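You operate a simulated robot arm through the tools that you are given. There is no shell and no other tool. Be economical: measure what you need, move in short steps, check, and stop when the job is done.

You are at the controls of a simulated two-armed robot. One attempt, no reset.

JOB
Press the pull chain to switch it on. Then put the folded cloth on the top of the console table away on the top of the desk. Then open the spoon drawer, take the green coaster from the inside of the spoon drawer and put it on the bridges shelf, then shut the drawer. Then take the white spoon and put it on the seat under the blind. Then open the china cupboard door, take the short glass on the top of the long table and put it away on the upper shelf of the china cupboard and shut the door again. Then open the book rest end drawer, fetch the blue pad from the inside of the book rest end drawer and set it on the clear end of the bench, then shut the drawer. Then fetch the grey sachet and stand it on the clear end of the bench. Then fetch the dial and stand it on the clear end of the bench. Then pull the reading slide open. Keep to this order. Set down upright: short glass, grey sachet, dial. The reading slide goes toward x +0.0, y -1.0, z +0.0 (a direction in the base frame).

It is judged by the outcome, as a careful person would: the job done as asked, and still so three seconds after it is handed in. It fails if anything else is knocked over, pushed out of place, dropped, spilled or broken. Flat cloth is picked up by pressing the open fingertips on it (5 to 10 N) and closing them slowly along it; thin cloth reads only 2 to 8 mm in the jaws.

ROBOT AND FRAMES
Two 6-joint arms with two-finger parallel grippers on one trunk, on a base that drives. Base frame: it is fixed to the floor where the robot stands at the start and does not move with it; the origin is under the middle of the robot, x ahead of it, y to its left, z up. Lengths are in cm, angles in degrees, forces in N, time in s.
The left shoulder is at the start at [6, 18.7, 112.2], the right one opposite. With the tool pointing down near the work surface each hand reaches from about 10 to 44 cm from the robot's upright axis, wherever it stands, measured 20 degrees to its own side. Places, roughly: Bridges shelf [-200, 280, 110]; book rest end drawer [-100, -140, 60]; china cupboard door [30, -100, 40]; clear end of the bench [-140, -320, 80]; dial [-400, -125, 125]; folded cloth (10x6x3 cm) [60, -30, 80]; green coaster (9x9x2 cm) [40, -100, 70]; grey sachet (6x3x12 cm) [-420, -50, 60]; pad [-100, -125, 75]; pull chain [50, 0, 90]; reading slide [-110, 280, 70]; seat under the blind [-430, -30, 50]; short glass (8x7x9 cm) [-100, -160, 70]; spoon drawer [50, -100, 80]; top of the desk [-380, -290, 80]; upper shelf of the china cupboard (52x17 cm) [44, -104, 44]; white spoon (15x4x2 cm) [40, -160, 90]. Payload 1.57 kg a hand.
The tool frame of a hand sits at the grasp point between the pads (the TCP): z along the fingers, y along the line on which they close. The tips reach 3 cm beyond it. The gripper opens to 11 cm. The fingers are 2.4 cm wide and 1.2 cm thick; the gripper's body (4.8 by 11.2 cm) begins 7.8 cm behind the TCP.
Orientation is that of the tool frame in the base frame, as a unit quaternion [w, x, y, z]. With the fingers straight down and closing along the base's y, the tool's x points along the base's -x, its y along +y and its z along -z.

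CONTROLS
- The arms move only by the tool jog_arm. It takes "left_series", "right_series" or both (then of equal length, played together; a hand with none holds still); each is a list of rows, each a list of 2 entries, a list of its own where there are three numbers: the shift along the tool's x, y, z in units of 40 mm (1.0 is 40 mm), then the turn, a rotation vector about the tool's x, y, z in units of 4 degrees (1.0 is 4 degrees). In form: [[[x, y, z], [rx, ry, rz]], ...]. A call has 1 to 20 rows; each row shifts and turns the commanded pose from where the row before left it, along the tool's axes as they then stand. "left_jaw" and "right_jaw" are, for a hand that has rows, the opening, from 0 (shut) to 1 (fully open), set as the call begins (left out, the last holds). A call with a number of a shift or a turn outside -1 to 1 is refused whole. Rows are played at 5 a second. More than 5 cm and 8.6 degrees between two rows, or a gripper value outside its range, and nothing of the call is played. A pose out of reach is approached as far as the arm can. The call stops where the force on the tool passes 40 N (or 10 N more than at its start, if that is more) or the arm is blocked; 0.2 s more then pass. The fingers move at their own pace (about 15.3 cm/s each) and stop on an object; they squeeze with about 28 N. The grip force told is the motor's: it shows also when the fingers shut on nothing. Time passes only in rows, and 0.2 s behind the last, so rows that do not move let the fingers close. It gives the time, the measured TCP pose, the force on the tool (base axes), the opening and the grip force at its end, in the units of the frame above (readings bear some noise), with the torque about the TCP (base axes, N m) and any sound that the robot's microphone picked up.
- Cameras (640 x 400 px; columns grow to the right, rows downward): "scene" is now at [-0.94, -3.62, 164.79]; the picture's right is [-0.62, -0.79, 0.00], its down [-0.70, 0.55, -0.46] and it looks along [0.36, -0.28, -0.89] (base axes); focal length 285 px, centre (320, 200). "left" rides on the left gripper at [7, -1.6, -14.1] in its tool frame; the picture's right is [0.23, 0.97, 0.00], its down [-0.86, 0.20, -0.48] and it looks along [-0.47, 0.11, 0.88] (tool axes); focal length 222 px, centre (320, 200). "right" rides on the right gripper at [7, 1.6, -14.1] in its tool frame; the picture's right is [-0.23, 0.97, 0.00], its down [-0.86, -0.20, -0.48] and it looks along [-0.47, -0.11, 0.88] (tool axes); focal length 222 px, centre (320, 200).
- get_image(camera): a new picture of that camera. It takes no simulated time.
- move_column(by): slides the trunk up (or, below 0, down) by that many cm; the arms and the scene camera ride with it, the base frame stays. It gives what a move gives, with no picture.
- base_move(legs): drives the robot by 1 to 6 legs, each [ahead, left, turn to the left] in cm, cm and degrees, along the robot's own axes; the way and the turn of a leg run together, so that a leg with both is an arc; at most 150 cm and 180 degrees a leg. The arms and the cameras ride along, it lands a little off, and it stops where it bumps. It gives what a move gives.
- head_to(pan, tilt): turns the head with the scene camera to pan (to the left, within 86 degrees either way) and tilt (down, from -29 to 69), counted from straight ahead of the robot. It gives what a move gives.
- measure_at(camera, pixels): there is no depth. For up to 12 entries [column, row, z] of the newest picture of that camera ("zoom" is the newest enlarged one), the place [x, y] in the base frame at which the ray of that pixel passes the height z, good to about 0.2 cm. It takes no simulated time.
- close_up(camera, box): a new picture of the part [left, top, right, bottom] of that camera's present view, enlarged. It takes no simulated time.
- hand_in(): hands the job in; it is judged then, once.

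Work in short steps. Measure before you move; look again where a grasp or a placing could have gone wrong, and mend it. You have 364 turns and 324 pictures in all, those below and enlarged ones among them. Open the grippers and draw the arms clear of the work before you hand the job in, unless the task says otherwise; then end with one line.

The tools are called after "Call:" as a command line: name --argument value ..., lists and objects as JSON in quotes. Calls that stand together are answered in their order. jog_arm: Moves the arms, as the interface text tells. Its arguments: {"type":"object","properties":{"left_series":{"type":"array"},"left_jaw":{"type":"number"},"right_series":{"type":"array"},"right_jaw":{"type":"number"}},"required":[]} The other tools are called the same way: move_column (by) slides the trunk up or down; base_move (legs) drives the base; head_to (pan, tilt) turns the head that bears the scene camera; get_image (camera) takes a picture; measure_at (camera, pixels) gives the place at which the rays of pixels pass given heights; close_up (camera, box) takes an enlarged picture of a part of a camera's view; hand_in () hands the job in.

At the start:

```text
time: 0.0
left_tool_pos: [39.89, -7.46, 109.34]
left_orientation: [0.0, 0.0, 1.0, 0.0]
left_force: [-0.3, 0.3, -0.5]
left_ft_torque: [-0.03, 0.01, 0.0]
left_opening: 11.0
left_finger_force: 0.0
right_tool_pos: [33.03, -40.76, 110.06]
right_orientation: [0.0, 0.0, 1.0, 0.002]
right_force: [-0.1, -0.3, -0.2]
right_ft_torque: [-0.01, -0.02, 0.0]
right_opening: 11.02
right_finger_force: 0.0
trunk travel left (down, up): [-75.0, 24.0]
robot x, y, heading: [0.04, -0.14, 0.0]
head pan, tilt: [-38.0, 62.5]
```

scene: 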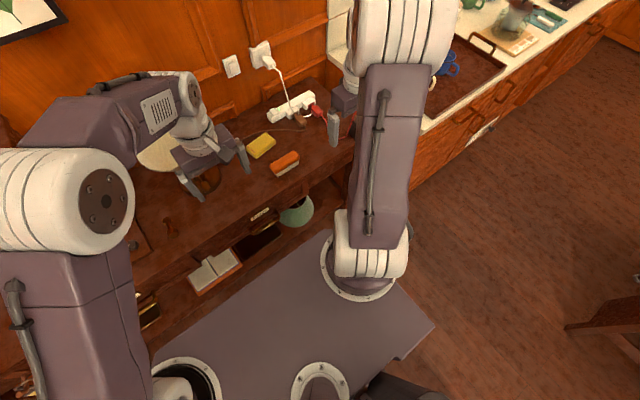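
right: 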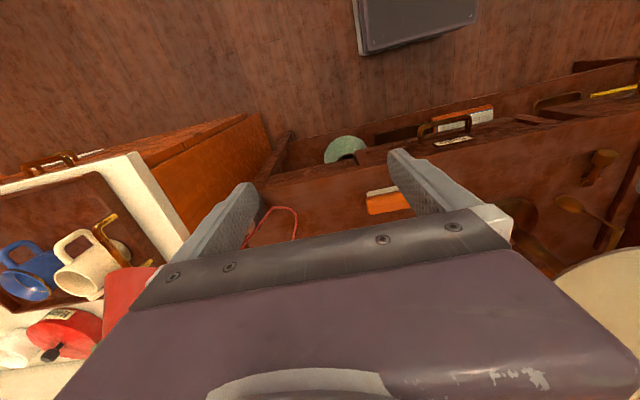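
left: 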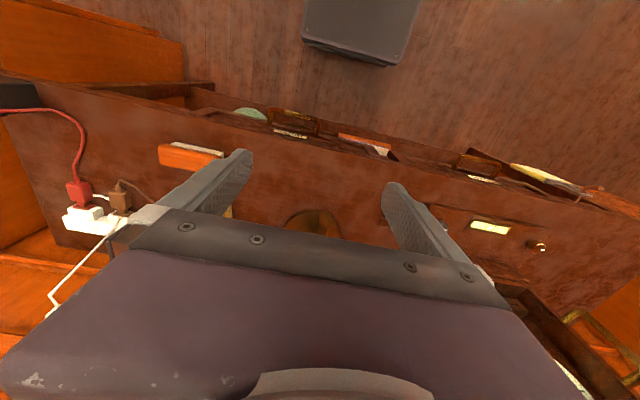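

I start by looking at the console table ahead, to find the pull chain and the folded cloth.

Call:
head_to --pan 0 --tilt 50

Call:
get_image --camera "scene"

```text
time: 1.0
left_tool_pos: [39.97, -7.49, 109.23]
left_orientation: [0.0, 0.0, 1.0, 0.0]
left_force: [0.2, -0.9, 0.0]
left_ft_torque: [0.0, 0.01, -0.02]
left_opening: 10.98
left_finger_force: 0.1
right_tool_pos: [33.03, -40.87, 110.12]
right_orientation: [-0.001, 0.0, 1.0, -0.001]
right_force: [-0.4, -0.3, 0.5]
right_ft_torque: [0.03, 0.01, 0.02]
right_opening: 11.01
right_finger_force: 0.0
trunk travel left (down, up): [-75.0, 24.0]
robot x, y, heading: [0.42, 0.11, -0.3]
head pan, tilt: [0.0, 50.0]
```

```text
320 pictures are left
```

scene: 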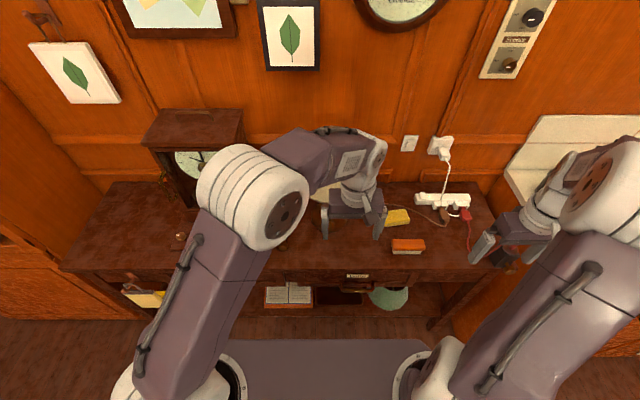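

The left arm hides the middle of the table; I move the left hand to the left and back, to see the pull chain.

Call:
jog_arm --left_series '[[[0.5, 1, -0.5], [0, 0, 0]], [[0.5, 1, -0.5], [0, 0, 0]], [[0.5, 1, -0.5], [0, 0, 0]], [[0.5, 1, 0], [0, 0, 0]], [[0.5, 1, 0], [0, 0, 0]], [[0.5, 1, 0], [0, 0, 0]], [[0, 1, 0], [0, 0, 0]], [[0, 1, 0], [0, 0, 0]], [[0, 1, 0], [0, 0, 0]]]'

Call:
get_image --camera "scene"

```text
time: 3.0
left_tool_pos: [27.79, 28.67, 115.31]
left_orientation: [0.001, 0.0, 1.0, 0.0]
left_force: [-0.2, -0.4, -0.2]
left_ft_torque: [0.01, 0.04, 0.05]
left_opening: 11.01
left_finger_force: 0.1
right_tool_pos: [33.05, -40.74, 110.01]
right_orientation: [0.0, 0.0, 1.0, -0.001]
right_force: [-0.9, 0.1, 0.3]
right_ft_torque: [0.01, 0.0, -0.04]
right_opening: 10.98
right_finger_force: 0.0
trunk travel left (down, up): [-75.0, 24.0]
robot x, y, heading: [-0.37, -0.02, 0.0]
head pan, tilt: [0.0, 50.0]
```

```text
319 pictures are left
```

scene: 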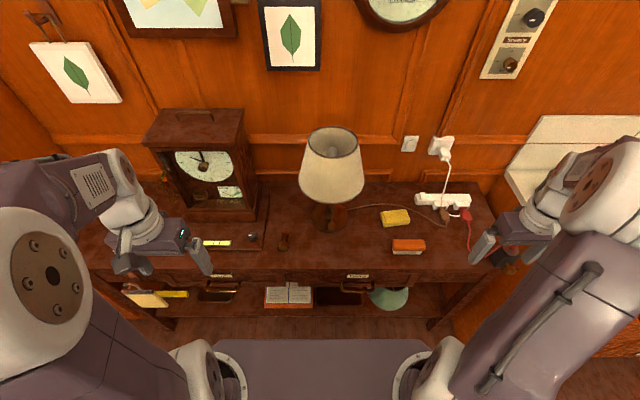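

The lamp stands at about (333,180). I enlarge it and the table items.

Call:
close_up --camera "scene" --box '[270, 110, 400, 270]'

Call:
close_up --camera "scene" --box '[360, 170, 500, 280]'

```text
2.50 times, centred on (335, 190) of scene
```

zoom: 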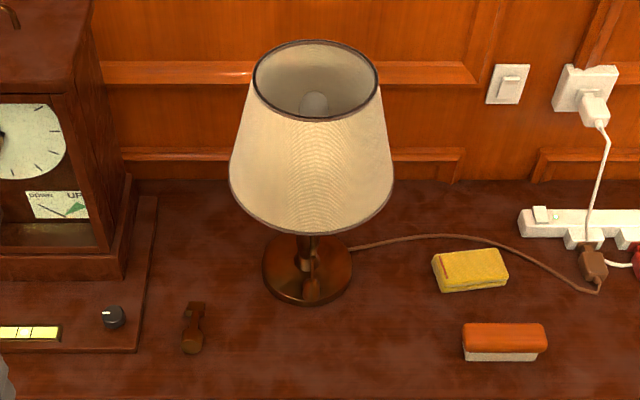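

```text
3.64 times, centred on (430, 225) of scene
```

zoom: 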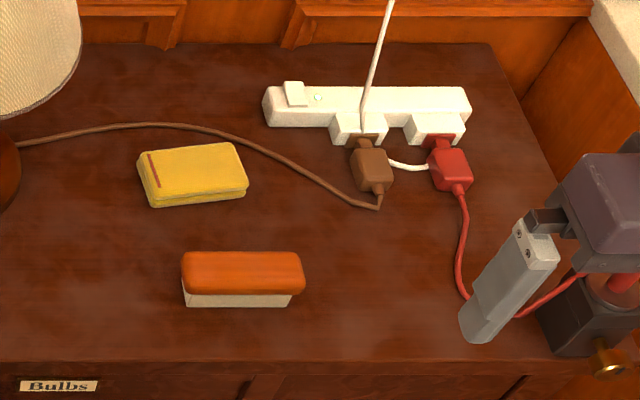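

The yellow pack with a red stripe must be the folded cloth. I measure table features with the table height guessed at 78.

Call:
measure_at --camera "scene" --pixels '[[330, 268, 78], [330, 225, 78], [335, 226, 86], [396, 218, 80], [408, 246, 80], [282, 243, 78], [252, 237, 80]]'

Call:
move_column --by -20

Call:
head_to --pan 0 --tilt 40

Call:
close_up --camera "scene" --box '[240, 80, 440, 280]'

```text
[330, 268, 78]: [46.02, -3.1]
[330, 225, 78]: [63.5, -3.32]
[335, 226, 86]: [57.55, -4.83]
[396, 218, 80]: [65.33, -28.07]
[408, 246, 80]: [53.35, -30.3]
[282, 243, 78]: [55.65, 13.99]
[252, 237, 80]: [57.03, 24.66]
```

```text
time: 5.2
left_tool_pos: [27.87, 28.61, 95.4]
left_orientation: [0.0, 0.0, 1.0, -0.001]
left_force: [0.2, 0.5, -0.2]
left_ft_torque: [0.0, 0.0, 0.03]
left_opening: 10.99
left_finger_force: 0.0
right_tool_pos: [32.94, -40.77, 90.13]
right_orientation: [0.0, 0.001, 1.0, 0.001]
right_force: [0.6, 0.1, 0.1]
right_ft_torque: [-0.03, 0.01, -0.03]
right_opening: 11.0
right_finger_force: 0.0
trunk travel left (down, up): [-55.0, 44.0]
robot x, y, heading: [0.03, 0.18, -0.1]
head pan, tilt: [0.0, 50.0]
```

```text
time: 5.9
left_tool_pos: [27.84, 28.52, 95.37]
left_orientation: [0.001, 0.0, 1.0, -0.001]
left_force: [-0.9, -0.2, 0.2]
left_ft_torque: [0.01, -0.02, -0.01]
left_opening: 11.0
left_finger_force: 0.1
right_tool_pos: [33.04, -40.84, 89.95]
right_orientation: [0.001, -0.001, 1.0, 0.0]
right_force: [-0.3, -0.3, -0.3]
right_ft_torque: [-0.02, -0.01, 0.0]
right_opening: 11.01
right_finger_force: 0.0
trunk travel left (down, up): [-55.0, 44.0]
robot x, y, heading: [-0.21, 0.13, -0.0]
head pan, tilt: [0.0, 40.0]
```

```text
2.00 times, centred on (340, 180) of scene
```

zoom: 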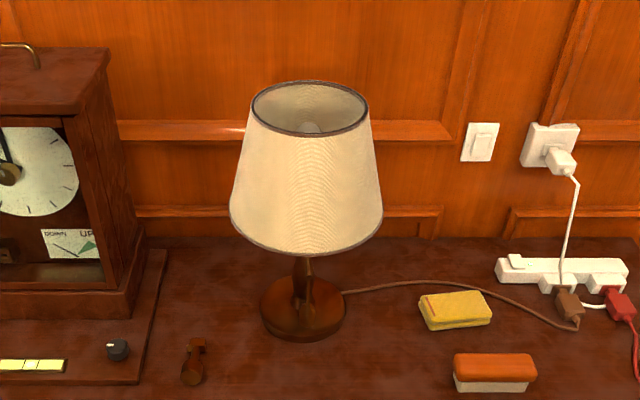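

The chain is hidden beneath the shade. I tilt the left hand up to look beneath the shade with its camera.

Call:
jog_arm --left_series '[[[0, -0.5, 0], [0, -1, 0]], [[0, -0.5, 0], [0, -1, 0]], [[0, -0.5, 0], [0, -1, 0]], [[0, -0.5, 0], [0, -1, 0]], [[0, -0.5, 0], [0, -1, 0]], [[0, -0.5, 0], [0, -1, 0]], [[0, -0.5, 0], [0, -1, 0]], [[0, -0.5, 0], [0, -1, 0]], [[0, 0, 0], [0, -1, 0]], [[0, 0, 0], [0, -1, 0]], [[0, 0, 0], [0, -1, 0]], [[0, 0, 0], [0, -1, 0]]]'

Call:
get_image --camera "left"

```text
time: 8.5
left_tool_pos: [37.38, 9.53, 100.94]
left_orientation: [0.407, 0.0, 0.913, 0.0]
left_force: [0.5, 0.6, -0.4]
left_ft_torque: [0.01, 0.0, -0.02]
left_opening: 11.01
left_finger_force: 0.2
left hand out of reach, approached as far as the arm can: row 4, 5, 6, 7, 8, 9, 10, 11, 12
right_tool_pos: [33.13, -40.97, 90.1]
right_orientation: [0.0, 0.0, 1.0, 0.0]
right_force: [-0.3, -0.4, 0.3]
right_ft_torque: [0.0, -0.02, -0.01]
right_opening: 10.97
right_finger_force: 0.1
trunk travel left (down, up): [-55.0, 44.0]
robot x, y, heading: [0.12, -0.15, 0.0]
head pan, tilt: [0.0, 40.0]
```

```text
315 pictures are left
```

left: 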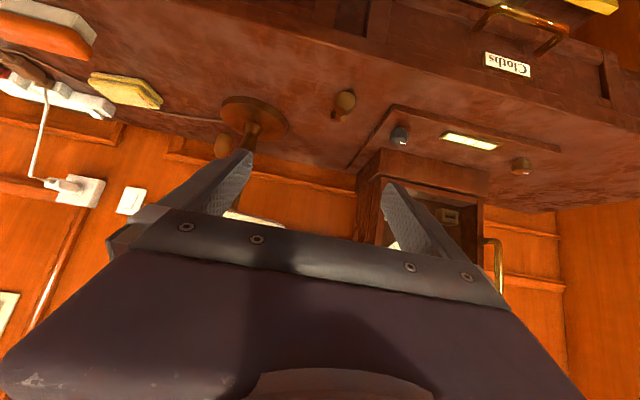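

There is a ball at about (228,145) beside the stem. I enlarge it.

Call:
close_up --camera "left" --box '[180, 80, 300, 180]'

```text
4.00 times, centred on (240, 130) of left
```

zoom: 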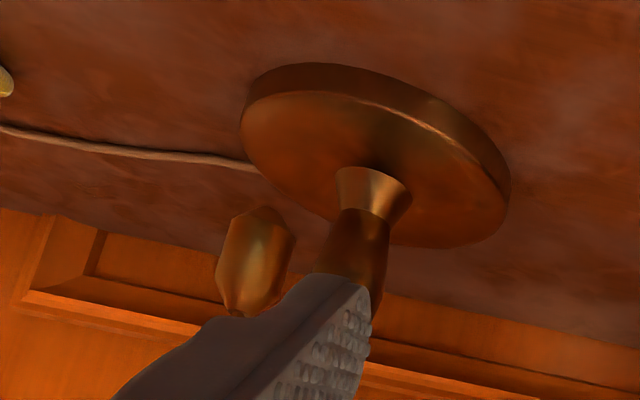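

A knob hangs right of the stem. For triangulation I draw the left hand back and left, lower the trunk and look with the scene camera.

Call:
jog_arm --left_series '[[[0.67, 0.5, -0.74], [0, 0, 0]], [[0.67, 1, -0.74], [0, 0, 0]], [[0, 1, 0], [0, 0, 0]], [[0, 1, 0], [0, 0, 0]], [[0, 1, 0], [0, 0, 0]], [[0, 1, 0], [0, 0, 0]]]'

Call:
move_column --by -22

Call:
head_to --pan 0 --tilt 25

Call:
get_image --camera "scene"

```text
refused: row 2 steps farther than a row can; nothing moved
```

```text
time: 10.9
left_tool_pos: [37.31, 9.61, 79.01]
left_orientation: [0.407, -0.001, 0.914, 0.0]
left_force: [0.3, 0.5, -0.3]
left_ft_torque: [0.01, 0.01, -0.01]
left_opening: 11.0
left_finger_force: 0.0
right_tool_pos: [33.06, -40.79, 68.03]
right_orientation: [0.001, -0.001, 1.0, 0.0]
right_force: [0.1, 0.2, 0.3]
right_ft_torque: [-0.04, 0.01, 0.01]
right_opening: 11.0
right_finger_force: 0.1
trunk travel left (down, up): [-33.0, 66.0]
robot x, y, heading: [0.18, 0.11, -0.1]
head pan, tilt: [0.0, 40.0]
```

```text
time: 11.6
left_tool_pos: [37.34, 9.56, 79.02]
left_orientation: [0.406, 0.0, 0.914, 0.0]
left_force: [0.2, -0.7, 0.1]
left_ft_torque: [0.0, -0.02, 0.04]
left_opening: 11.0
left_finger_force: 0.0
right_tool_pos: [33.14, -40.81, 68.05]
right_orientation: [0.0, 0.0, 1.0, 0.0]
right_force: [-0.9, 0.5, 0.1]
right_ft_torque: [0.02, 0.02, -0.02]
right_opening: 11.01
right_finger_force: 0.0
trunk travel left (down, up): [-33.0, 66.0]
robot x, y, heading: [0.27, -0.1, 0.2]
head pan, tilt: [0.0, 25.0]
```

```text
313 pictures are left
```

scene: 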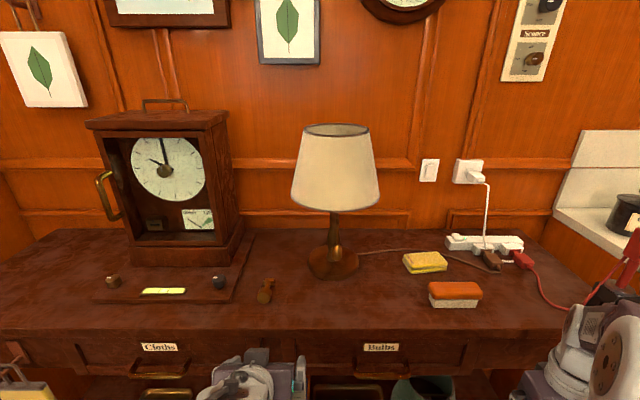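

Now the lamp is seen from the side. I enlarge the stem.

Call:
close_up --camera "scene" --box '[280, 200, 400, 290]'

Call:
get_image --camera "left"

```text
4.44 times, centred on (340, 245) of scene
```

zoom: 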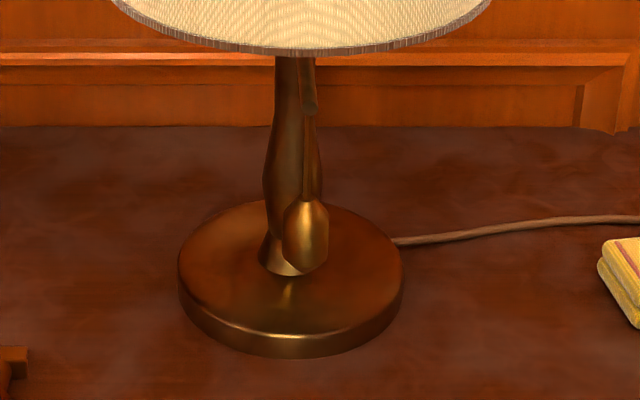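

```text
311 pictures are left
```

left: 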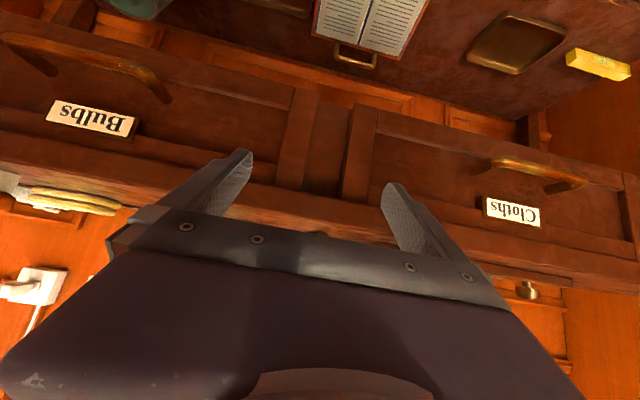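

I triangulate the knob, first with rays from this view at several heights, along with lamp base, cloth and others.

Call:
measure_at --camera "scene" --pixels '[[336.8, 253.6, 84], [336.8, 253.6, 87], [336.8, 253.6, 90], [336.8, 246, 90], [335, 213, 98], [335, 279, 78], [306, 262, 80], [361, 262, 80], [330, 331, 78], [426, 268, 80], [455, 300, 80], [265, 300, 78]]'

```text
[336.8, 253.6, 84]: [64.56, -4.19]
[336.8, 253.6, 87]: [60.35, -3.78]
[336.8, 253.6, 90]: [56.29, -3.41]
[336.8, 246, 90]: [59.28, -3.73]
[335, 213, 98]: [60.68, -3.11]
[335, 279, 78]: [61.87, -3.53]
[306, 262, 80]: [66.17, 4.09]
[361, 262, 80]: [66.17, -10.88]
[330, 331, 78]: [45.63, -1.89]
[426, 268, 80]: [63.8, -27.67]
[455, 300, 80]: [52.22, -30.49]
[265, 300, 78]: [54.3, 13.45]
```

The estimates disagree, so I need another view. I retract the left hand, lower the trunk further and look again nearly level.

Call:
jog_arm --left_series '[[[0.67, 0.3, -0.74], [0, 0, 0]], [[0.67, 0.3, -0.74], [0, 0, 0]], [[0.67, 0.3, -0.74], [0, 0, 0]]]'

Call:
move_column --by -18

Call:
head_to --pan 0 --tilt 15

Call:
close_up --camera "scene" --box '[260, 130, 420, 250]'

```text
time: 12.4
left_tool_pos: [33.57, 5.76, 78.87]
left_orientation: [0.406, -0.001, 0.914, 0.001]
left_force: [0.2, 0.8, 0.6]
left_ft_torque: [-0.01, 0.02, -0.01]
left_opening: 11.0
left_finger_force: 0.1
left hand out of reach, approached as far as the arm can: row 1, 2, 3
right_tool_pos: [33.08, -40.84, 68.09]
right_orientation: [-0.001, 0.0, 1.0, 0.0]
right_force: [-0.2, 0.9, 1.2]
right_ft_torque: [0.0, -0.01, -0.01]
right_opening: 10.99
right_finger_force: 0.0
trunk travel left (down, up): [-33.0, 66.0]
robot x, y, heading: [-0.04, 0.36, 0.1]
head pan, tilt: [0.0, 25.0]
```

```text
time: 14.4
left_tool_pos: [33.54, 5.85, 60.95]
left_orientation: [0.406, -0.001, 0.914, 0.002]
left_force: [0.8, 0.3, 0.1]
left_ft_torque: [0.0, -0.02, -0.02]
left_opening: 11.01
left_finger_force: 0.1
right_tool_pos: [33.09, -40.86, 50.13]
right_orientation: [0.0, 0.0, 1.0, 0.0]
right_force: [0.0, 0.7, -0.1]
right_ft_torque: [0.04, 0.01, 0.0]
right_opening: 11.0
right_finger_force: 0.1
trunk travel left (down, up): [-15.0, 84.0]
robot x, y, heading: [0.58, -0.26, -0.0]
head pan, tilt: [0.0, 25.0]
```

```text
time: 15.2
left_tool_pos: [33.75, 5.78, 60.88]
left_orientation: [0.406, -0.001, 0.914, 0.001]
left_force: [-0.4, -0.1, -0.3]
left_ft_torque: [0.01, 0.0, -0.01]
left_opening: 11.0
left_finger_force: 0.0
right_tool_pos: [33.03, -40.88, 50.09]
right_orientation: [0.0, 0.0, 1.0, 0.001]
right_force: [0.8, 0.5, 0.5]
right_ft_torque: [0.03, 0.01, -0.02]
right_opening: 11.01
right_finger_force: 0.1
trunk travel left (down, up): [-15.0, 84.0]
robot x, y, heading: [0.23, -0.06, 0.1]
head pan, tilt: [0.0, 15.0]
```

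```text
3.33 times, centred on (340, 190) of scene
```

zoom: 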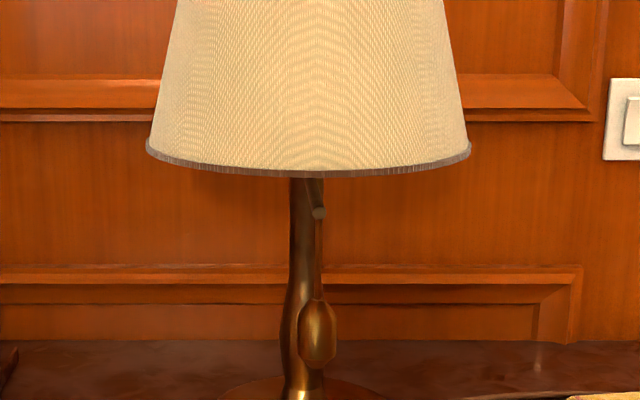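

Call:
measure_at --camera "zoom" --pixels '[[318, 333, 86], [318, 333, 88], [318, 333, 90], [318, 333, 92], [319, 213, 98], [319, 213, 96], [310, 175, 98], [310, 175, 100], [302, 200, 98]]'

```text
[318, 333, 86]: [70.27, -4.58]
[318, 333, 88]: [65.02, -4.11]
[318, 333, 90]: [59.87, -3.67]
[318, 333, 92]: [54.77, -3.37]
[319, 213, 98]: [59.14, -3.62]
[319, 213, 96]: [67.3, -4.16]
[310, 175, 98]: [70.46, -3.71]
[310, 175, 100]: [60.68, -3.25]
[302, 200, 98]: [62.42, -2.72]
```

Triangulation puts the knob near (53, -3, 93), hanging at the front of the shade rim (rim z≈101, x≈55). I raise the trunk again and plan to approach with the left fingers tilted, closing along y.

Call:
move_column --by 42

Call:
jog_arm --left_series '[[[0, -0.5, 0], [0, 0, 0]], [[0, -0.5, 0], [0, 0, 0]], [[0, -0.5, 0], [0, 0, 0]], [[0, -0.5, 0], [0, 0, 0]]]' --left_jaw 0.5

Call:
head_to --pan 0 --tilt 35

Call:
get_image --camera "left"

Call:
get_image --camera "scene"

```text
refused: 42 is not a number from -40 to 40
```

```text
time: 16.1
left_tool_pos: [33.6, -2.19, 60.7]
left_orientation: [0.406, 0.0, 0.914, 0.001]
left_force: [0.5, 0.3, 0.6]
left_ft_torque: [-0.01, -0.03, 0.04]
left_opening: 5.52
left_finger_force: 0.1
right_tool_pos: [33.04, -40.74, 50.06]
right_orientation: [0.0, 0.0, 1.0, 0.0]
right_force: [-0.5, -0.7, -0.4]
right_ft_torque: [-0.01, 0.01, -0.04]
right_opening: 10.99
right_finger_force: 0.1
trunk travel left (down, up): [-15.0, 84.0]
robot x, y, heading: [0.06, 0.1, -0.1]
head pan, tilt: [0.0, 15.0]
```

```text
time: 17.0
left_tool_pos: [33.54, -2.17, 60.75]
left_orientation: [0.405, -0.001, 0.914, 0.001]
left_force: [1.0, 0.0, -0.5]
left_ft_torque: [0.03, -0.03, 0.0]
left_opening: 5.5
left_finger_force: 0.2
right_tool_pos: [32.99, -40.87, 50.01]
right_orientation: [0.0, 0.0, 1.0, 0.0]
right_force: [0.1, -0.2, 0.4]
right_ft_torque: [0.01, 0.0, 0.0]
right_opening: 11.0
right_finger_force: 0.1
trunk travel left (down, up): [-15.0, 84.0]
robot x, y, heading: [0.1, 0.09, 0.0]
head pan, tilt: [0.0, 35.0]
```

```text
309 pictures are left
```

left: 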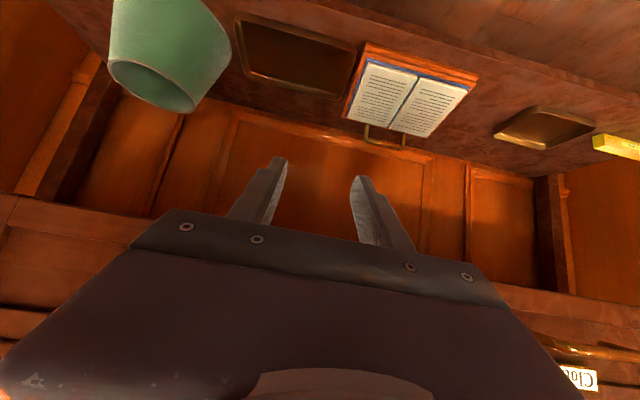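

```text
308 pictures are left
```

scene: 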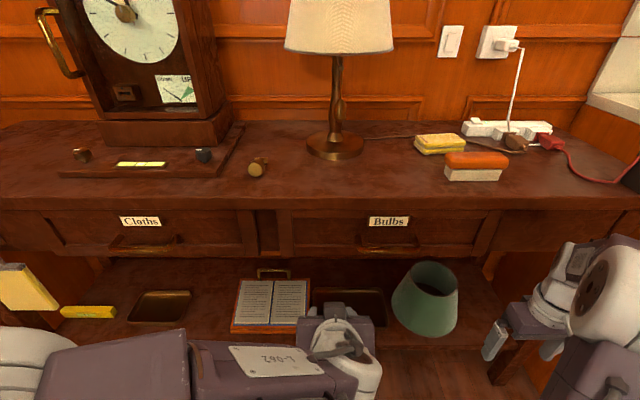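

I raise the trunk by 40 and check from the left hand's camera.

Call:
move_column --by 40

Call:
get_image --camera "left"

```text
time: 20.8
left_tool_pos: [33.45, -2.19, 100.87]
left_orientation: [0.406, 0.0, 0.914, 0.001]
left_force: [0.0, -1.0, 0.0]
left_ft_torque: [-0.01, -0.01, -0.01]
left_opening: 5.5
left_finger_force: 0.0
right_tool_pos: [33.08, -40.91, 90.0]
right_orientation: [0.001, 0.0, 1.0, 0.0]
right_force: [-0.2, -0.1, 0.2]
right_ft_torque: [0.0, 0.03, -0.03]
right_opening: 11.02
right_finger_force: 0.0
trunk travel left (down, up): [-55.0, 44.0]
robot x, y, heading: [0.31, -0.35, 0.2]
head pan, tilt: [0.0, 35.0]
```

```text
307 pictures are left
```

left: 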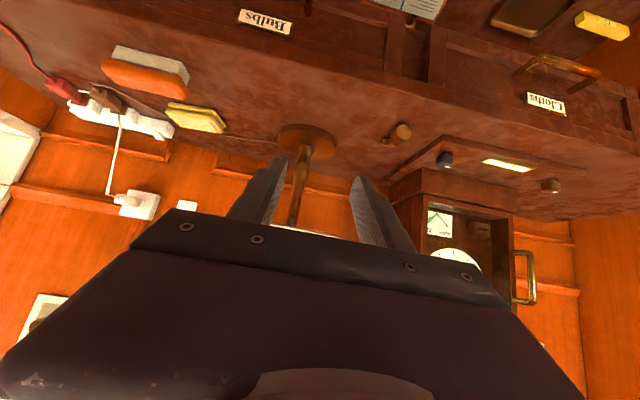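

Call:
close_up --camera "left" --box '[250, 110, 370, 240]'

```text
3.08 times, centred on (310, 175) of left
```

zoom: 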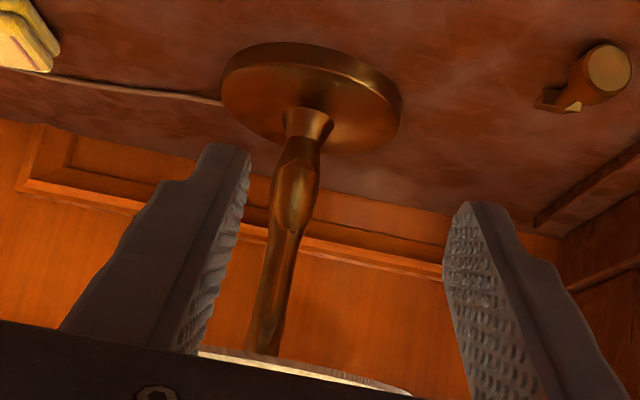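

The knob overlaps the stem near zoom (298,195). I measure its ray at several heights, and the foot of the lamp.

Call:
measure_at --camera "zoom" --pixels '[[297, 197, 93], [297, 197, 90], [297, 197, 87], [310, 110, 80], [310, 90, 80], [262, 345, 100]]'

```text
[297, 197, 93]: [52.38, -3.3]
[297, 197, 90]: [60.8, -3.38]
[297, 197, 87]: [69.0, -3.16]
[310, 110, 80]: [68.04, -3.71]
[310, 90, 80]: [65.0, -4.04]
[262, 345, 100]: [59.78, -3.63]
```

The rays agree on the knob at about (52.5, -3.3, 93). I advance the left hand to 8 cm short of it along the finger direction.

Call:
jog_arm --left_series '[[[-0.425, -0.07, 0.71], [0, 0, 0]], [[-0.425, -0.07, 0.71], [0, 0, 0]], [[-0.425, -0.07, 0.71], [0, 0, 0]], [[-0.425, -0.07, 0.71], [0, 0, 0]]]'

Call:
get_image --camera "left"

Call:
get_image --camera "scene"

```text
time: 21.8
left_tool_pos: [46.5, -3.41, 98.12]
left_orientation: [0.404, -0.001, 0.915, 0.001]
left_force: [0.2, -0.5, 0.0]
left_ft_torque: [0.02, 0.01, 0.02]
left_opening: 5.53
left_finger_force: 0.0
right_tool_pos: [33.16, -40.92, 90.05]
right_orientation: [-0.001, 0.0, 1.0, 0.0]
right_force: [0.3, -0.7, 0.1]
right_ft_torque: [0.01, 0.0, 0.01]
right_opening: 11.01
right_finger_force: 0.1
trunk travel left (down, up): [-55.0, 44.0]
robot x, y, heading: [0.07, 0.19, 0.1]
head pan, tilt: [0.0, 35.0]
```

```text
305 pictures are left
```

left: 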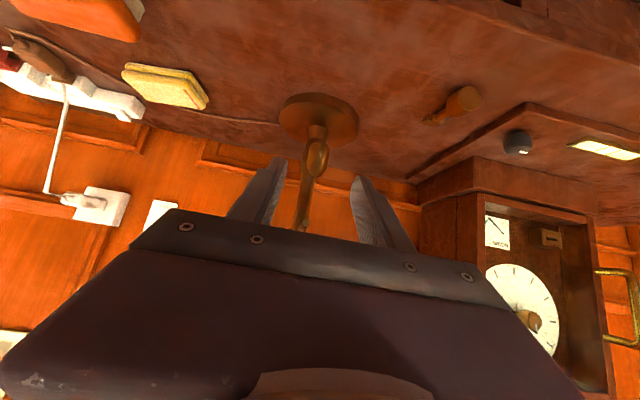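

```text
304 pictures are left
```

scene: 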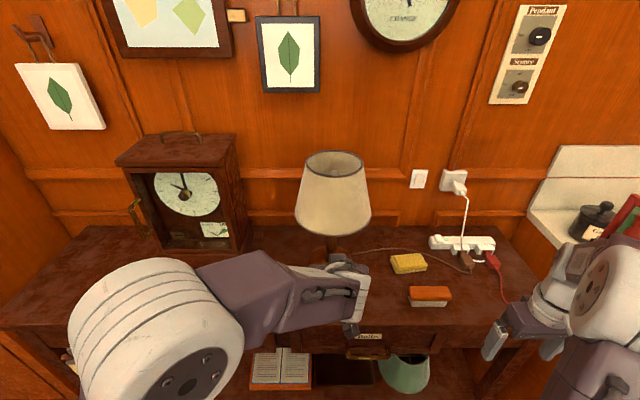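

The knob now shows at about (317,155). I enlarge and measure it.

Call:
close_up --camera "left" --box '[250, 90, 390, 240]'

Call:
measure_at --camera "left" --pixels '[[317, 154, 93], [317, 154, 90], [317, 154, 88]]'

```text
2.67 times, centred on (320, 165) of left
```

zoom: 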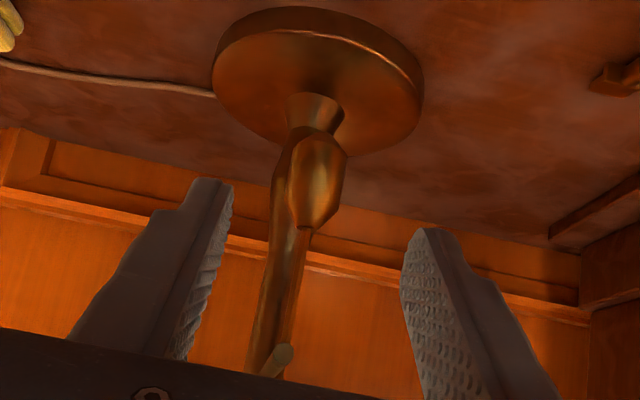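

```text
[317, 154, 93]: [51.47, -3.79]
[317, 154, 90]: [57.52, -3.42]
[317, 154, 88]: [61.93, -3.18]
```

I advance 9 cm along the fingers so that the knob comes between the pads.

Call:
jog_arm --left_series '[[[-0.03, 0, 0.75], [0, 0, 0]], [[-0.03, 0, 0.75], [0, 0, 0]], [[-0.03, 0, 0.7], [0, 0, 0]]]'

Call:
get_image --camera "left"

Call:
get_image --camera "right"

```text
time: 22.6
left_tool_pos: [53.58, -3.37, 92.59]
left_orientation: [0.405, -0.001, 0.914, 0.001]
left_force: [0.1, 0.2, 0.5]
left_ft_torque: [-0.03, 0.04, -0.01]
left_opening: 5.49
left_finger_force: 0.0
right_tool_pos: [33.21, -40.75, 89.97]
right_orientation: [0.0, 0.0, 1.0, 0.0]
right_force: [0.4, -0.7, 0.0]
right_ft_torque: [0.0, 0.02, 0.01]
right_opening: 10.99
right_finger_force: 0.1
trunk travel left (down, up): [-55.0, 44.0]
robot x, y, heading: [-0.19, 0.11, 0.0]
head pan, tilt: [0.0, 35.0]
```

```text
302 pictures are left
```

left: 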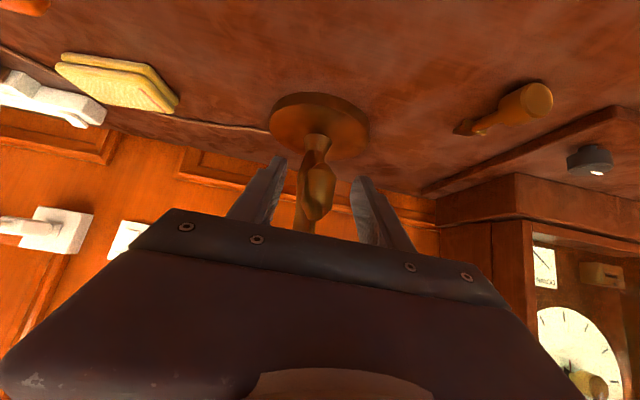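

```text
301 pictures are left
```

right: 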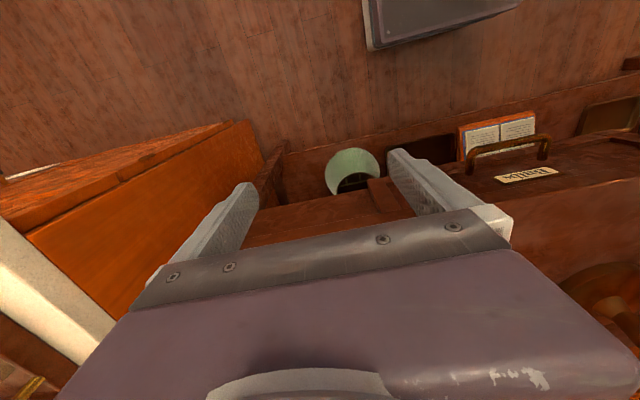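

By its growth in the picture, the knob lies about 2 cm nearer than the grasp point. I shift back that much and close.

Call:
jog_arm --left_series '[[[0.17, 0, -0.42], [0, 0, 0]], [[0, 0, 0], [0, 0, 0]]]'

Call:
jog_arm --left_series '[[[0, 0, 0], [0, 0, 0]], [[0, 0, 0], [0, 0, 0]], [[0, 0, 0], [0, 0, 0]], [[0, 0, 0], [0, 0, 0]]]' --left_jaw 0

Call:
close_up --camera "left" --box '[250, 90, 390, 240]'

```text
time: 23.2
left_tool_pos: [51.61, -3.36, 93.25]
left_orientation: [0.405, -0.001, 0.915, 0.001]
left_force: [-0.1, 0.6, -0.2]
left_ft_torque: [-0.02, 0.0, 0.0]
left_opening: 5.53
left_finger_force: 0.0
right_tool_pos: [33.17, -40.76, 89.99]
right_orientation: [-0.001, 0.001, 1.0, 0.0]
right_force: [0.0, 0.2, -0.6]
right_ft_torque: [-0.01, 0.05, -0.01]
right_opening: 11.0
right_finger_force: 0.0
trunk travel left (down, up): [-55.0, 44.0]
robot x, y, heading: [0.05, -0.28, -0.0]
head pan, tilt: [0.0, 35.0]
```

```text
time: 24.2
left_tool_pos: [51.53, -3.57, 93.16]
left_orientation: [0.406, 0.0, 0.914, 0.001]
left_force: [-0.5, -11.5, 0.5]
left_ft_torque: [-0.47, 0.09, -0.17]
left_opening: 2.04
left_finger_force: 33.9
right_tool_pos: [33.06, -40.93, 89.98]
right_orientation: [0.001, 0.001, 1.0, 0.001]
right_force: [-0.7, -0.5, 0.0]
right_ft_torque: [-0.01, -0.01, -0.01]
right_opening: 10.99
right_finger_force: 0.0
trunk travel left (down, up): [-55.0, 44.0]
robot x, y, heading: [-0.08, 0.08, -0.0]
head pan, tilt: [0.0, 35.0]
```

```text
2.67 times, centred on (320, 165) of left
```

zoom: 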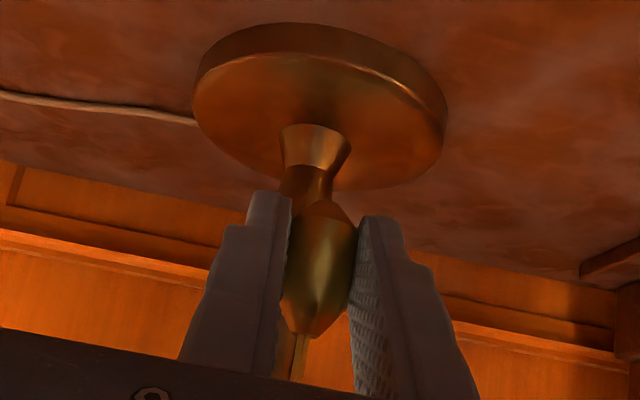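

The knob is held (2.0 cm). The side force of -11.5 N shows it's a bit off centre, so I ease to -y and pull down in small steps.

Call:
jog_arm --left_series '[[[0, -0.05, 0], [0, 0, 0]], [[0.093, 0, 0.084], [0, 0, 0]], [[0.093, 0, 0.084], [0, 0, 0]], [[0.093, 0, 0.084], [0, 0, 0]], [[0, 0, 0], [0, 0, 0]]]'

```text
time: 25.4
left_tool_pos: [51.55, -3.48, 91.68]
left_orientation: [0.406, -0.001, 0.914, 0.002]
left_force: [-0.2, -7.0, 2.4]
left_ft_torque: [-0.35, -0.14, -0.08]
left_opening: 2.04
left_finger_force: 34.3
right_tool_pos: [33.08, -40.91, 90.04]
right_orientation: [0.0, 0.0, 1.0, 0.0]
right_force: [-0.4, 0.6, -0.4]
right_ft_torque: [0.07, 0.0, 0.01]
right_opening: 10.99
right_finger_force: 0.0
trunk travel left (down, up): [-55.0, 44.0]
robot x, y, heading: [-0.09, 0.04, 0.0]
head pan, tilt: [0.0, 35.0]
```

It gives with 2.4 N. I pull further and listen for a click.

Call:
jog_arm --left_series '[[[0.093, -0.03, 0.084], [0, 0, 0]], [[0.093, 0, 0.084], [0, 0, 0]], [[0.093, 0, 0.084], [0, 0, 0]], [[0, 0, 0], [0, 0, 0]]]'

Call:
get_image --camera "scene"

```text
time: 26.4
left_tool_pos: [51.62, -3.54, 90.43]
left_orientation: [0.409, -0.001, 0.913, 0.001]
left_force: [1.8, -1.4, 21.6]
left_ft_torque: [-0.42, -0.79, 0.04]
left_opening: 2.03
left_finger_force: 33.9
right_tool_pos: [32.96, -40.76, 90.19]
right_orientation: [0.001, 0.0, 1.0, 0.0]
right_force: [0.1, 0.2, 0.1]
right_ft_torque: [0.04, 0.02, 0.02]
right_opening: 10.99
right_finger_force: 0.0
trunk travel left (down, up): [-55.0, 44.0]
robot x, y, heading: [-0.24, -0.09, 0.3]
head pan, tilt: [0.0, 35.0]
```

```text
299 pictures are left
```

scene: 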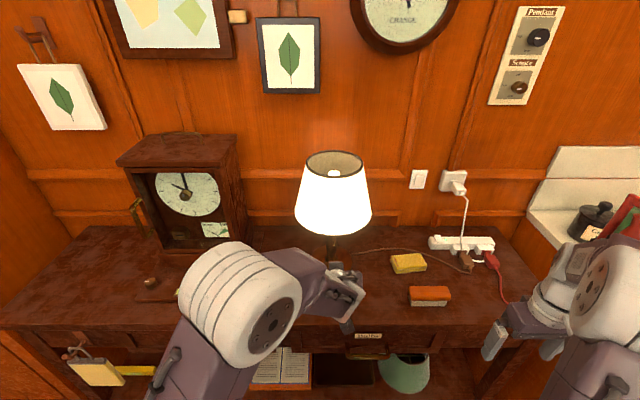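

The lamp is lit. I let the chain rise back, open the fingers and back off.

Call:
jog_arm --left_series '[[[-0.186, 0, -0.168], [0, 0, 0]], [[-0.186, 0, -0.168], [0, 0, 0]], [[-0.15, 0, -0.13], [0, 0, 0]], [[0, 0, 0], [0, 0, 0]]]'

Call:
jog_arm --left_series '[[[0, 0, 0], [0, 0, 0]], [[0, 0, 0], [0, 0, 0]], [[0, 0, -0.7], [0, 0, 0]], [[0, 0, -1], [0, 0, 0]], [[0, 0, -1], [0, 0, 0]]]' --left_jaw 0.5

Call:
get_image --camera "scene"

```text
time: 27.4
left_tool_pos: [51.62, -3.59, 92.88]
left_orientation: [0.405, 0.0, 0.914, 0.0]
left_force: [-1.3, 0.7, 0.8]
left_ft_torque: [-0.34, 0.69, -0.07]
left_opening: 2.06
left_finger_force: 33.9
right_tool_pos: [33.13, -40.86, 89.97]
right_orientation: [0.0, -0.001, 1.0, 0.0]
right_force: [-0.4, -0.1, -0.4]
right_ft_torque: [-0.01, 0.01, -0.03]
right_opening: 10.98
right_finger_force: 0.1
trunk travel left (down, up): [-55.0, 44.0]
robot x, y, heading: [-0.02, 0.11, 0.0]
head pan, tilt: [0.0, 35.0]
```

```text
time: 28.6
left_tool_pos: [43.53, -3.25, 100.14]
left_orientation: [0.405, -0.001, 0.914, 0.001]
left_force: [0.1, 1.1, 0.6]
left_ft_torque: [0.03, 0.0, -0.02]
left_opening: 5.51
left_finger_force: 0.1
right_tool_pos: [33.0, -40.81, 90.18]
right_orientation: [0.001, 0.0, 1.0, 0.0]
right_force: [0.6, 0.6, -0.7]
right_ft_torque: [-0.02, -0.02, 0.01]
right_opening: 11.0
right_finger_force: 0.0
trunk travel left (down, up): [-55.0, 44.0]
robot x, y, heading: [-0.32, 0.02, 0.2]
head pan, tilt: [0.0, 35.0]
```

```text
298 pictures are left
```

scene: 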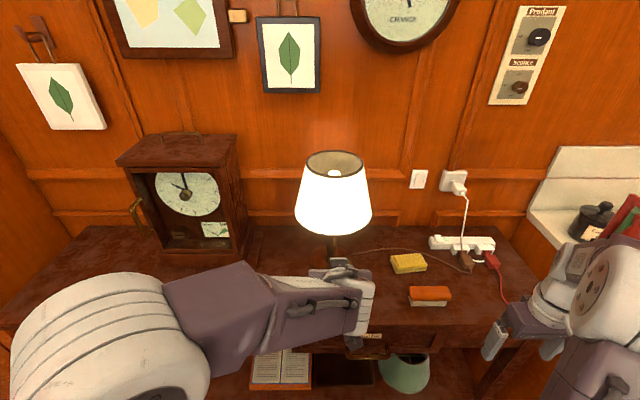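

The lamp stays lit. Next the cloth at about (64,-28): too far for a downward grasp from here, so I look at how far the base can move forward.

Call:
head_to --pan -15 --tilt 66

Call:
get_image --camera "scene"

```text
time: 29.6
left_tool_pos: [43.69, -3.3, 100.11]
left_orientation: [0.406, -0.001, 0.914, 0.001]
left_force: [0.2, -1.1, -0.5]
left_ft_torque: [-0.02, 0.01, -0.01]
left_opening: 5.48
left_finger_force: 0.1
right_tool_pos: [32.98, -40.76, 89.95]
right_orientation: [0.001, 0.0, 1.0, 0.0]
right_force: [0.0, -0.2, -0.8]
right_ft_torque: [-0.01, -0.01, -0.01]
right_opening: 10.98
right_finger_force: 0.0
trunk travel left (down, up): [-55.0, 44.0]
robot x, y, heading: [0.06, -0.04, 0.0]
head pan, tilt: [-15.0, 66.0]
```

```text
297 pictures are left
```

scene: 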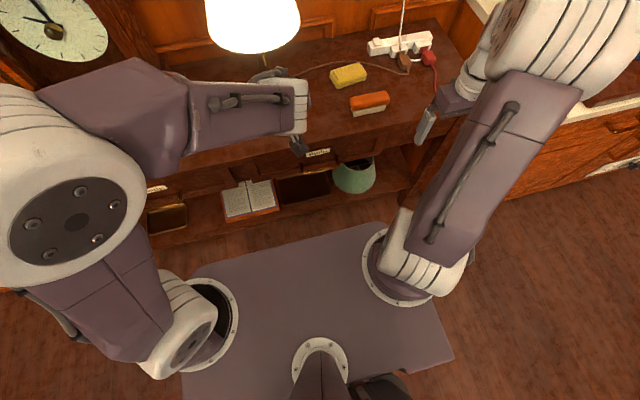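

Call:
measure_at --camera "scene" --pixels '[[395, 265, 85], [395, 265, 30], [300, 245, 85], [300, 245, 30], [348, 76, 80], [370, 103, 80], [440, 145, 78]]'

```text
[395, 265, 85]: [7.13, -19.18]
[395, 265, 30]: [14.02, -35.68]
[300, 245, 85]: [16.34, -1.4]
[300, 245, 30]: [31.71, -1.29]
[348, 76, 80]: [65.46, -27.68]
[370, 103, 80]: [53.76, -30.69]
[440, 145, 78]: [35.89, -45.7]
```

The plate rides at shoulder height with its front at x≈16, so there is room ahead. I fold the left hand back to the left and upright, then creep forward.

Call:
jog_arm --left_series '[[[0.3, 0.5, -0.6], [0, 1, 0]], [[0.3, 0.5, -0.5], [0, 1, 0]], [[0.3, 0.5, -0.4], [0, 1, 0]], [[0.3, 0.7, -0.3], [0, 1, 0]], [[0.3, 0.7, -0.3], [0, 1, 0]], [[0.3, 0.7, -0.2], [0, 1, 0]], [[0.3, 0.7, -0.1], [0, 1, 0]], [[0.3, 0.7, 0], [0, 1, 0]], [[0.3, 0.7, 0], [0, 1, 0]], [[0, 0.7, 0], [0, 1, 0]], [[0, 0.7, 0], [0, 1, 0]], [[0, 0.7, 0], [0, 1, 0]]]'

Call:
move_column --by 10

Call:
base_move --legs '[[12, 0, 0]]'

Call:
get_image --camera "scene"

```text
time: 32.2
left_tool_pos: [30.16, 26.97, 101.59]
left_orientation: [-0.003, -0.001, 1.0, 0.0]
left_force: [-0.2, -0.4, 0.2]
left_ft_torque: [-0.02, 0.03, -0.02]
left_opening: 5.49
left_finger_force: 0.0
left hand out of reach, approached as far as the arm can: row 6, 7
right_tool_pos: [33.32, -40.74, 90.03]
right_orientation: [0.0, 0.0, 1.0, 0.0]
right_force: [0.1, 0.8, -0.4]
right_ft_torque: [-0.02, -0.02, -0.03]
right_opening: 11.0
right_finger_force: 0.1
trunk travel left (down, up): [-55.0, 44.0]
robot x, y, heading: [0.08, 0.17, -0.1]
head pan, tilt: [-15.0, 66.0]
```

```text
time: 33.5
left_tool_pos: [30.11, 26.84, 111.57]
left_orientation: [-0.001, -0.001, 1.0, 0.002]
left_force: [0.2, -0.5, -0.2]
left_ft_torque: [0.04, -0.01, -0.01]
left_opening: 5.5
left_finger_force: 0.0
right_tool_pos: [33.06, -40.87, 100.12]
right_orientation: [-0.001, 0.0, 1.0, 0.0]
right_force: [0.4, 0.4, -0.3]
right_ft_torque: [0.03, 0.0, 0.0]
right_opening: 11.01
right_finger_force: 0.0
trunk travel left (down, up): [-65.0, 34.0]
robot x, y, heading: [-0.12, 0.02, 0.1]
head pan, tilt: [-15.0, 66.0]
```

```text
time: 34.8
left_tool_pos: [42.32, 26.94, 111.72]
left_orientation: [-0.001, -0.001, 1.0, 0.0]
left_force: [0.5, 0.6, 1.0]
left_ft_torque: [-0.01, 0.02, -0.02]
left_opening: 5.5
left_finger_force: 0.1
right_tool_pos: [45.28, -40.71, 100.04]
right_orientation: [0.0, 0.0, 1.0, 0.0]
right_force: [0.2, -0.2, -0.3]
right_ft_torque: [-0.01, 0.01, 0.0]
right_opening: 11.0
right_finger_force: 0.0
trunk travel left (down, up): [-65.0, 34.0]
robot x, y, heading: [12.25, 0.09, 0.1]
head pan, tilt: [-15.0, 66.0]
```

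```text
296 pictures are left
```

scene: 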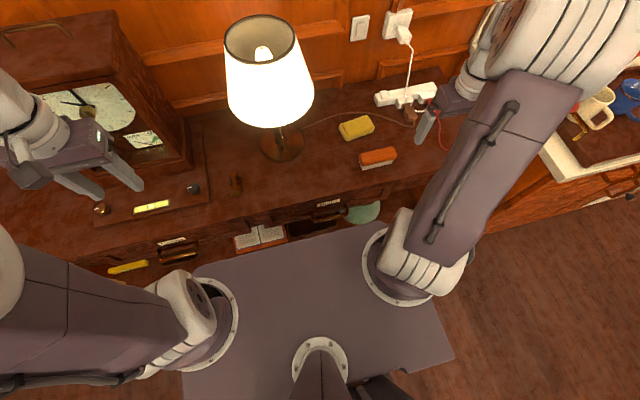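

No bump. I draw the left hand back a little and go another 7 cm forward.

Call:
jog_arm --left_series '[[[0.9, 0, 0], [0, 0, 0]], [[0.9, 0, 0], [0, 0, 0]]]'

Call:
base_move --legs '[[7, 0, 0]]'

Call:
close_up --camera "scene" --box '[300, 60, 440, 180]'

```text
time: 35.4
left_tool_pos: [35.49, 27.07, 111.37]
left_orientation: [-0.003, -0.001, 1.0, -0.001]
left_force: [0.9, 0.4, -0.5]
left_ft_torque: [0.02, 0.02, -0.01]
left_opening: 5.47
left_finger_force: 0.1
left hand out of reach, approached as far as the arm can: row 2
right_tool_pos: [45.26, -40.81, 100.14]
right_orientation: [0.0, 0.001, 1.0, 0.001]
right_force: [0.2, 0.0, 0.1]
right_ft_torque: [0.0, -0.02, -0.01]
right_opening: 11.0
right_finger_force: 0.2
trunk travel left (down, up): [-65.0, 34.0]
robot x, y, heading: [12.46, -0.03, -0.1]
head pan, tilt: [-15.0, 66.0]
```

```text
time: 36.4
left_tool_pos: [42.55, 26.94, 111.39]
left_orientation: [-0.003, -0.001, 1.0, 0.0]
left_force: [-0.5, -0.5, -0.1]
left_ft_torque: [0.0, 0.0, 0.01]
left_opening: 5.48
left_finger_force: 0.1
right_tool_pos: [52.24, -40.74, 99.99]
right_orientation: [0.0, 0.0, 1.0, 0.0]
right_force: [0.4, -0.9, -0.5]
right_ft_torque: [0.05, 0.0, 0.01]
right_opening: 10.99
right_finger_force: 0.0
trunk travel left (down, up): [-65.0, 34.0]
robot x, y, heading: [19.17, 0.22, 0.1]
head pan, tilt: [-15.0, 66.0]
```

```text
3.33 times, centred on (370, 120) of scene
```

zoom: 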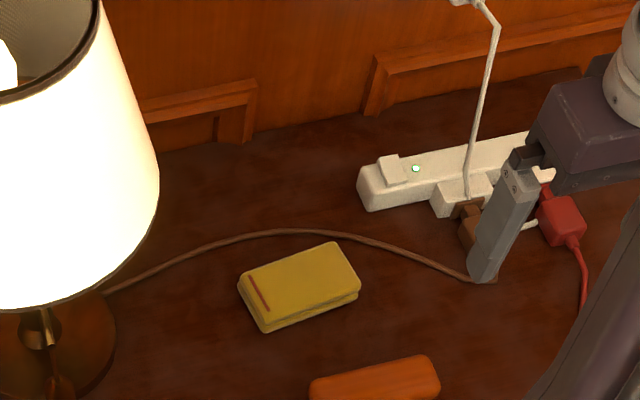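

I measure the cloth's top corners and the table edge.

Call:
measure_at --camera "zoom" --pixels '[[242, 276, 81], [328, 243, 81], [360, 280, 81], [268, 322, 81], [266, 332, 78], [358, 294, 78], [340, 400, 78], [375, 375, 82]]'

```text
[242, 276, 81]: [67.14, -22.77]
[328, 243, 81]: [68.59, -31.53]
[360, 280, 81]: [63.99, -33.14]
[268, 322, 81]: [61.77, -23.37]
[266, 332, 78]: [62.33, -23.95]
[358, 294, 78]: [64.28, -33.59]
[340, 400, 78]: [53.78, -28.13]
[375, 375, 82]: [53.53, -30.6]
```

The cloth centre is about (65.3,-27.8), its short side along x turned about 10° . I turn the right hand 80° so that it closes along that side.

Call:
jog_arm --right_series '[[[0, 0, 0], [0, 0, 1]], [[0, 0, 0], [0, 0, 1]], [[0, 0, 0], [0, 0, 1]], [[0, 0, 0], [0, 0, 1]], [[0, 0, 0], [0, 0, 1]], [[0, 0, 0], [0, 0, 1]], [[0, 0, 0], [0, 0, 1]], [[0, 0, 0], [0, 0, 1]], [[0, 0, 0], [0, 0, 1]], [[0, 0, 0], [0, 0, 1]], [[0, 0, 0], [0, 0, 1]], [[0, 0, 0], [0, 0, 1]], [[0, 0, 0], [0, 0, 1]], [[0, 0, 0], [0, 0, 1]], [[0, 0, 0], [0, 0, 1]], [[0, 0, 0], [0, 0, 1]], [[0, 0, 0], [0, 0, 1]], [[0, 0, 0], [0, 0, 1]], [[0, 0, 0], [0, 0, 1]], [[0, 0, 0], [0, 0, 1]]]' --right_jaw 0.8

```text
time: 40.6
left_tool_pos: [42.6, 27.07, 111.33]
left_orientation: [-0.002, -0.001, 1.0, 0.0]
left_force: [0.3, 0.1, 0.3]
left_ft_torque: [-0.03, -0.03, 0.01]
left_opening: 5.51
left_finger_force: 0.0
right_tool_pos: [52.24, -40.89, 100.0]
right_orientation: [0.0, 0.644, 0.765, 0.0]
right_force: [0.3, 0.0, 0.1]
right_ft_torque: [0.03, 0.01, -0.01]
right_opening: 8.81
right_finger_force: 0.0
trunk travel left (down, up): [-65.0, 34.0]
robot x, y, heading: [19.2, 0.14, 0.2]
head pan, tilt: [-15.0, 66.0]
```

The turn is right. I move over the cloth and look.

Call:
jog_arm --right_series '[[[0.533, 0.755, 0], [0, 0, 0]], [[0.533, 0.755, 0], [0, 0, 0]], [[0.533, 0.755, 0], [0, 0, 0]], [[0.533, 0.755, 0], [0, 0, 0]], [[0.533, 0.755, 0], [0, 0, 0]], [[0, 0, 1], [0, 0, 0]], [[0, 0, 1], [0, 0, 0]]]'

Call:
get_image --camera "right"

Call:
get_image --camera "scene"

```text
time: 42.2
left_tool_pos: [42.62, 27.08, 111.53]
left_orientation: [-0.002, -0.001, 1.0, -0.001]
left_force: [0.6, -0.5, -0.3]
left_ft_torque: [-0.01, 0.04, 0.0]
left_opening: 5.52
left_finger_force: 0.1
right_tool_pos: [65.55, -27.61, 92.07]
right_orientation: [0.001, 0.643, 0.766, 0.0]
right_force: [-0.4, 0.3, -0.1]
right_ft_torque: [-0.01, -0.01, -0.01]
right_opening: 8.8
right_finger_force: 0.1
trunk travel left (down, up): [-65.0, 34.0]
robot x, y, heading: [19.54, 0.2, -0.1]
head pan, tilt: [-15.0, 66.0]
```

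```text
294 pictures are left
```

right: 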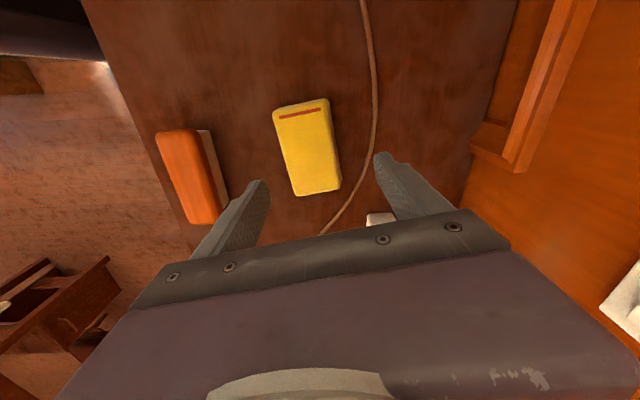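

```text
293 pictures are left
```

scene: 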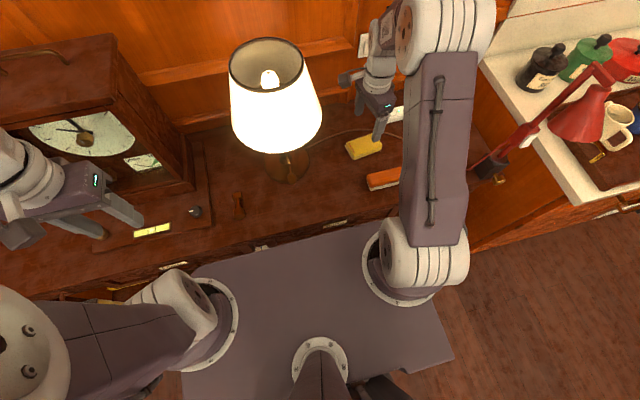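

Both cloth and hand are in good reach. I measure the cloth's corners from the hand camera.

Call:
measure_at --camera "right" --pixels '[[274, 110, 81], [327, 99, 81], [340, 186, 81], [295, 195, 81], [255, 200, 80], [376, 160, 80], [193, 223, 82]]'

```text
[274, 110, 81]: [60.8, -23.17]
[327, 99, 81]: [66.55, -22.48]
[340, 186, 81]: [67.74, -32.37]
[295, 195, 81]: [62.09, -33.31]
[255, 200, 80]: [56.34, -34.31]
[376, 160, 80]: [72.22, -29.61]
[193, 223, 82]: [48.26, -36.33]
```

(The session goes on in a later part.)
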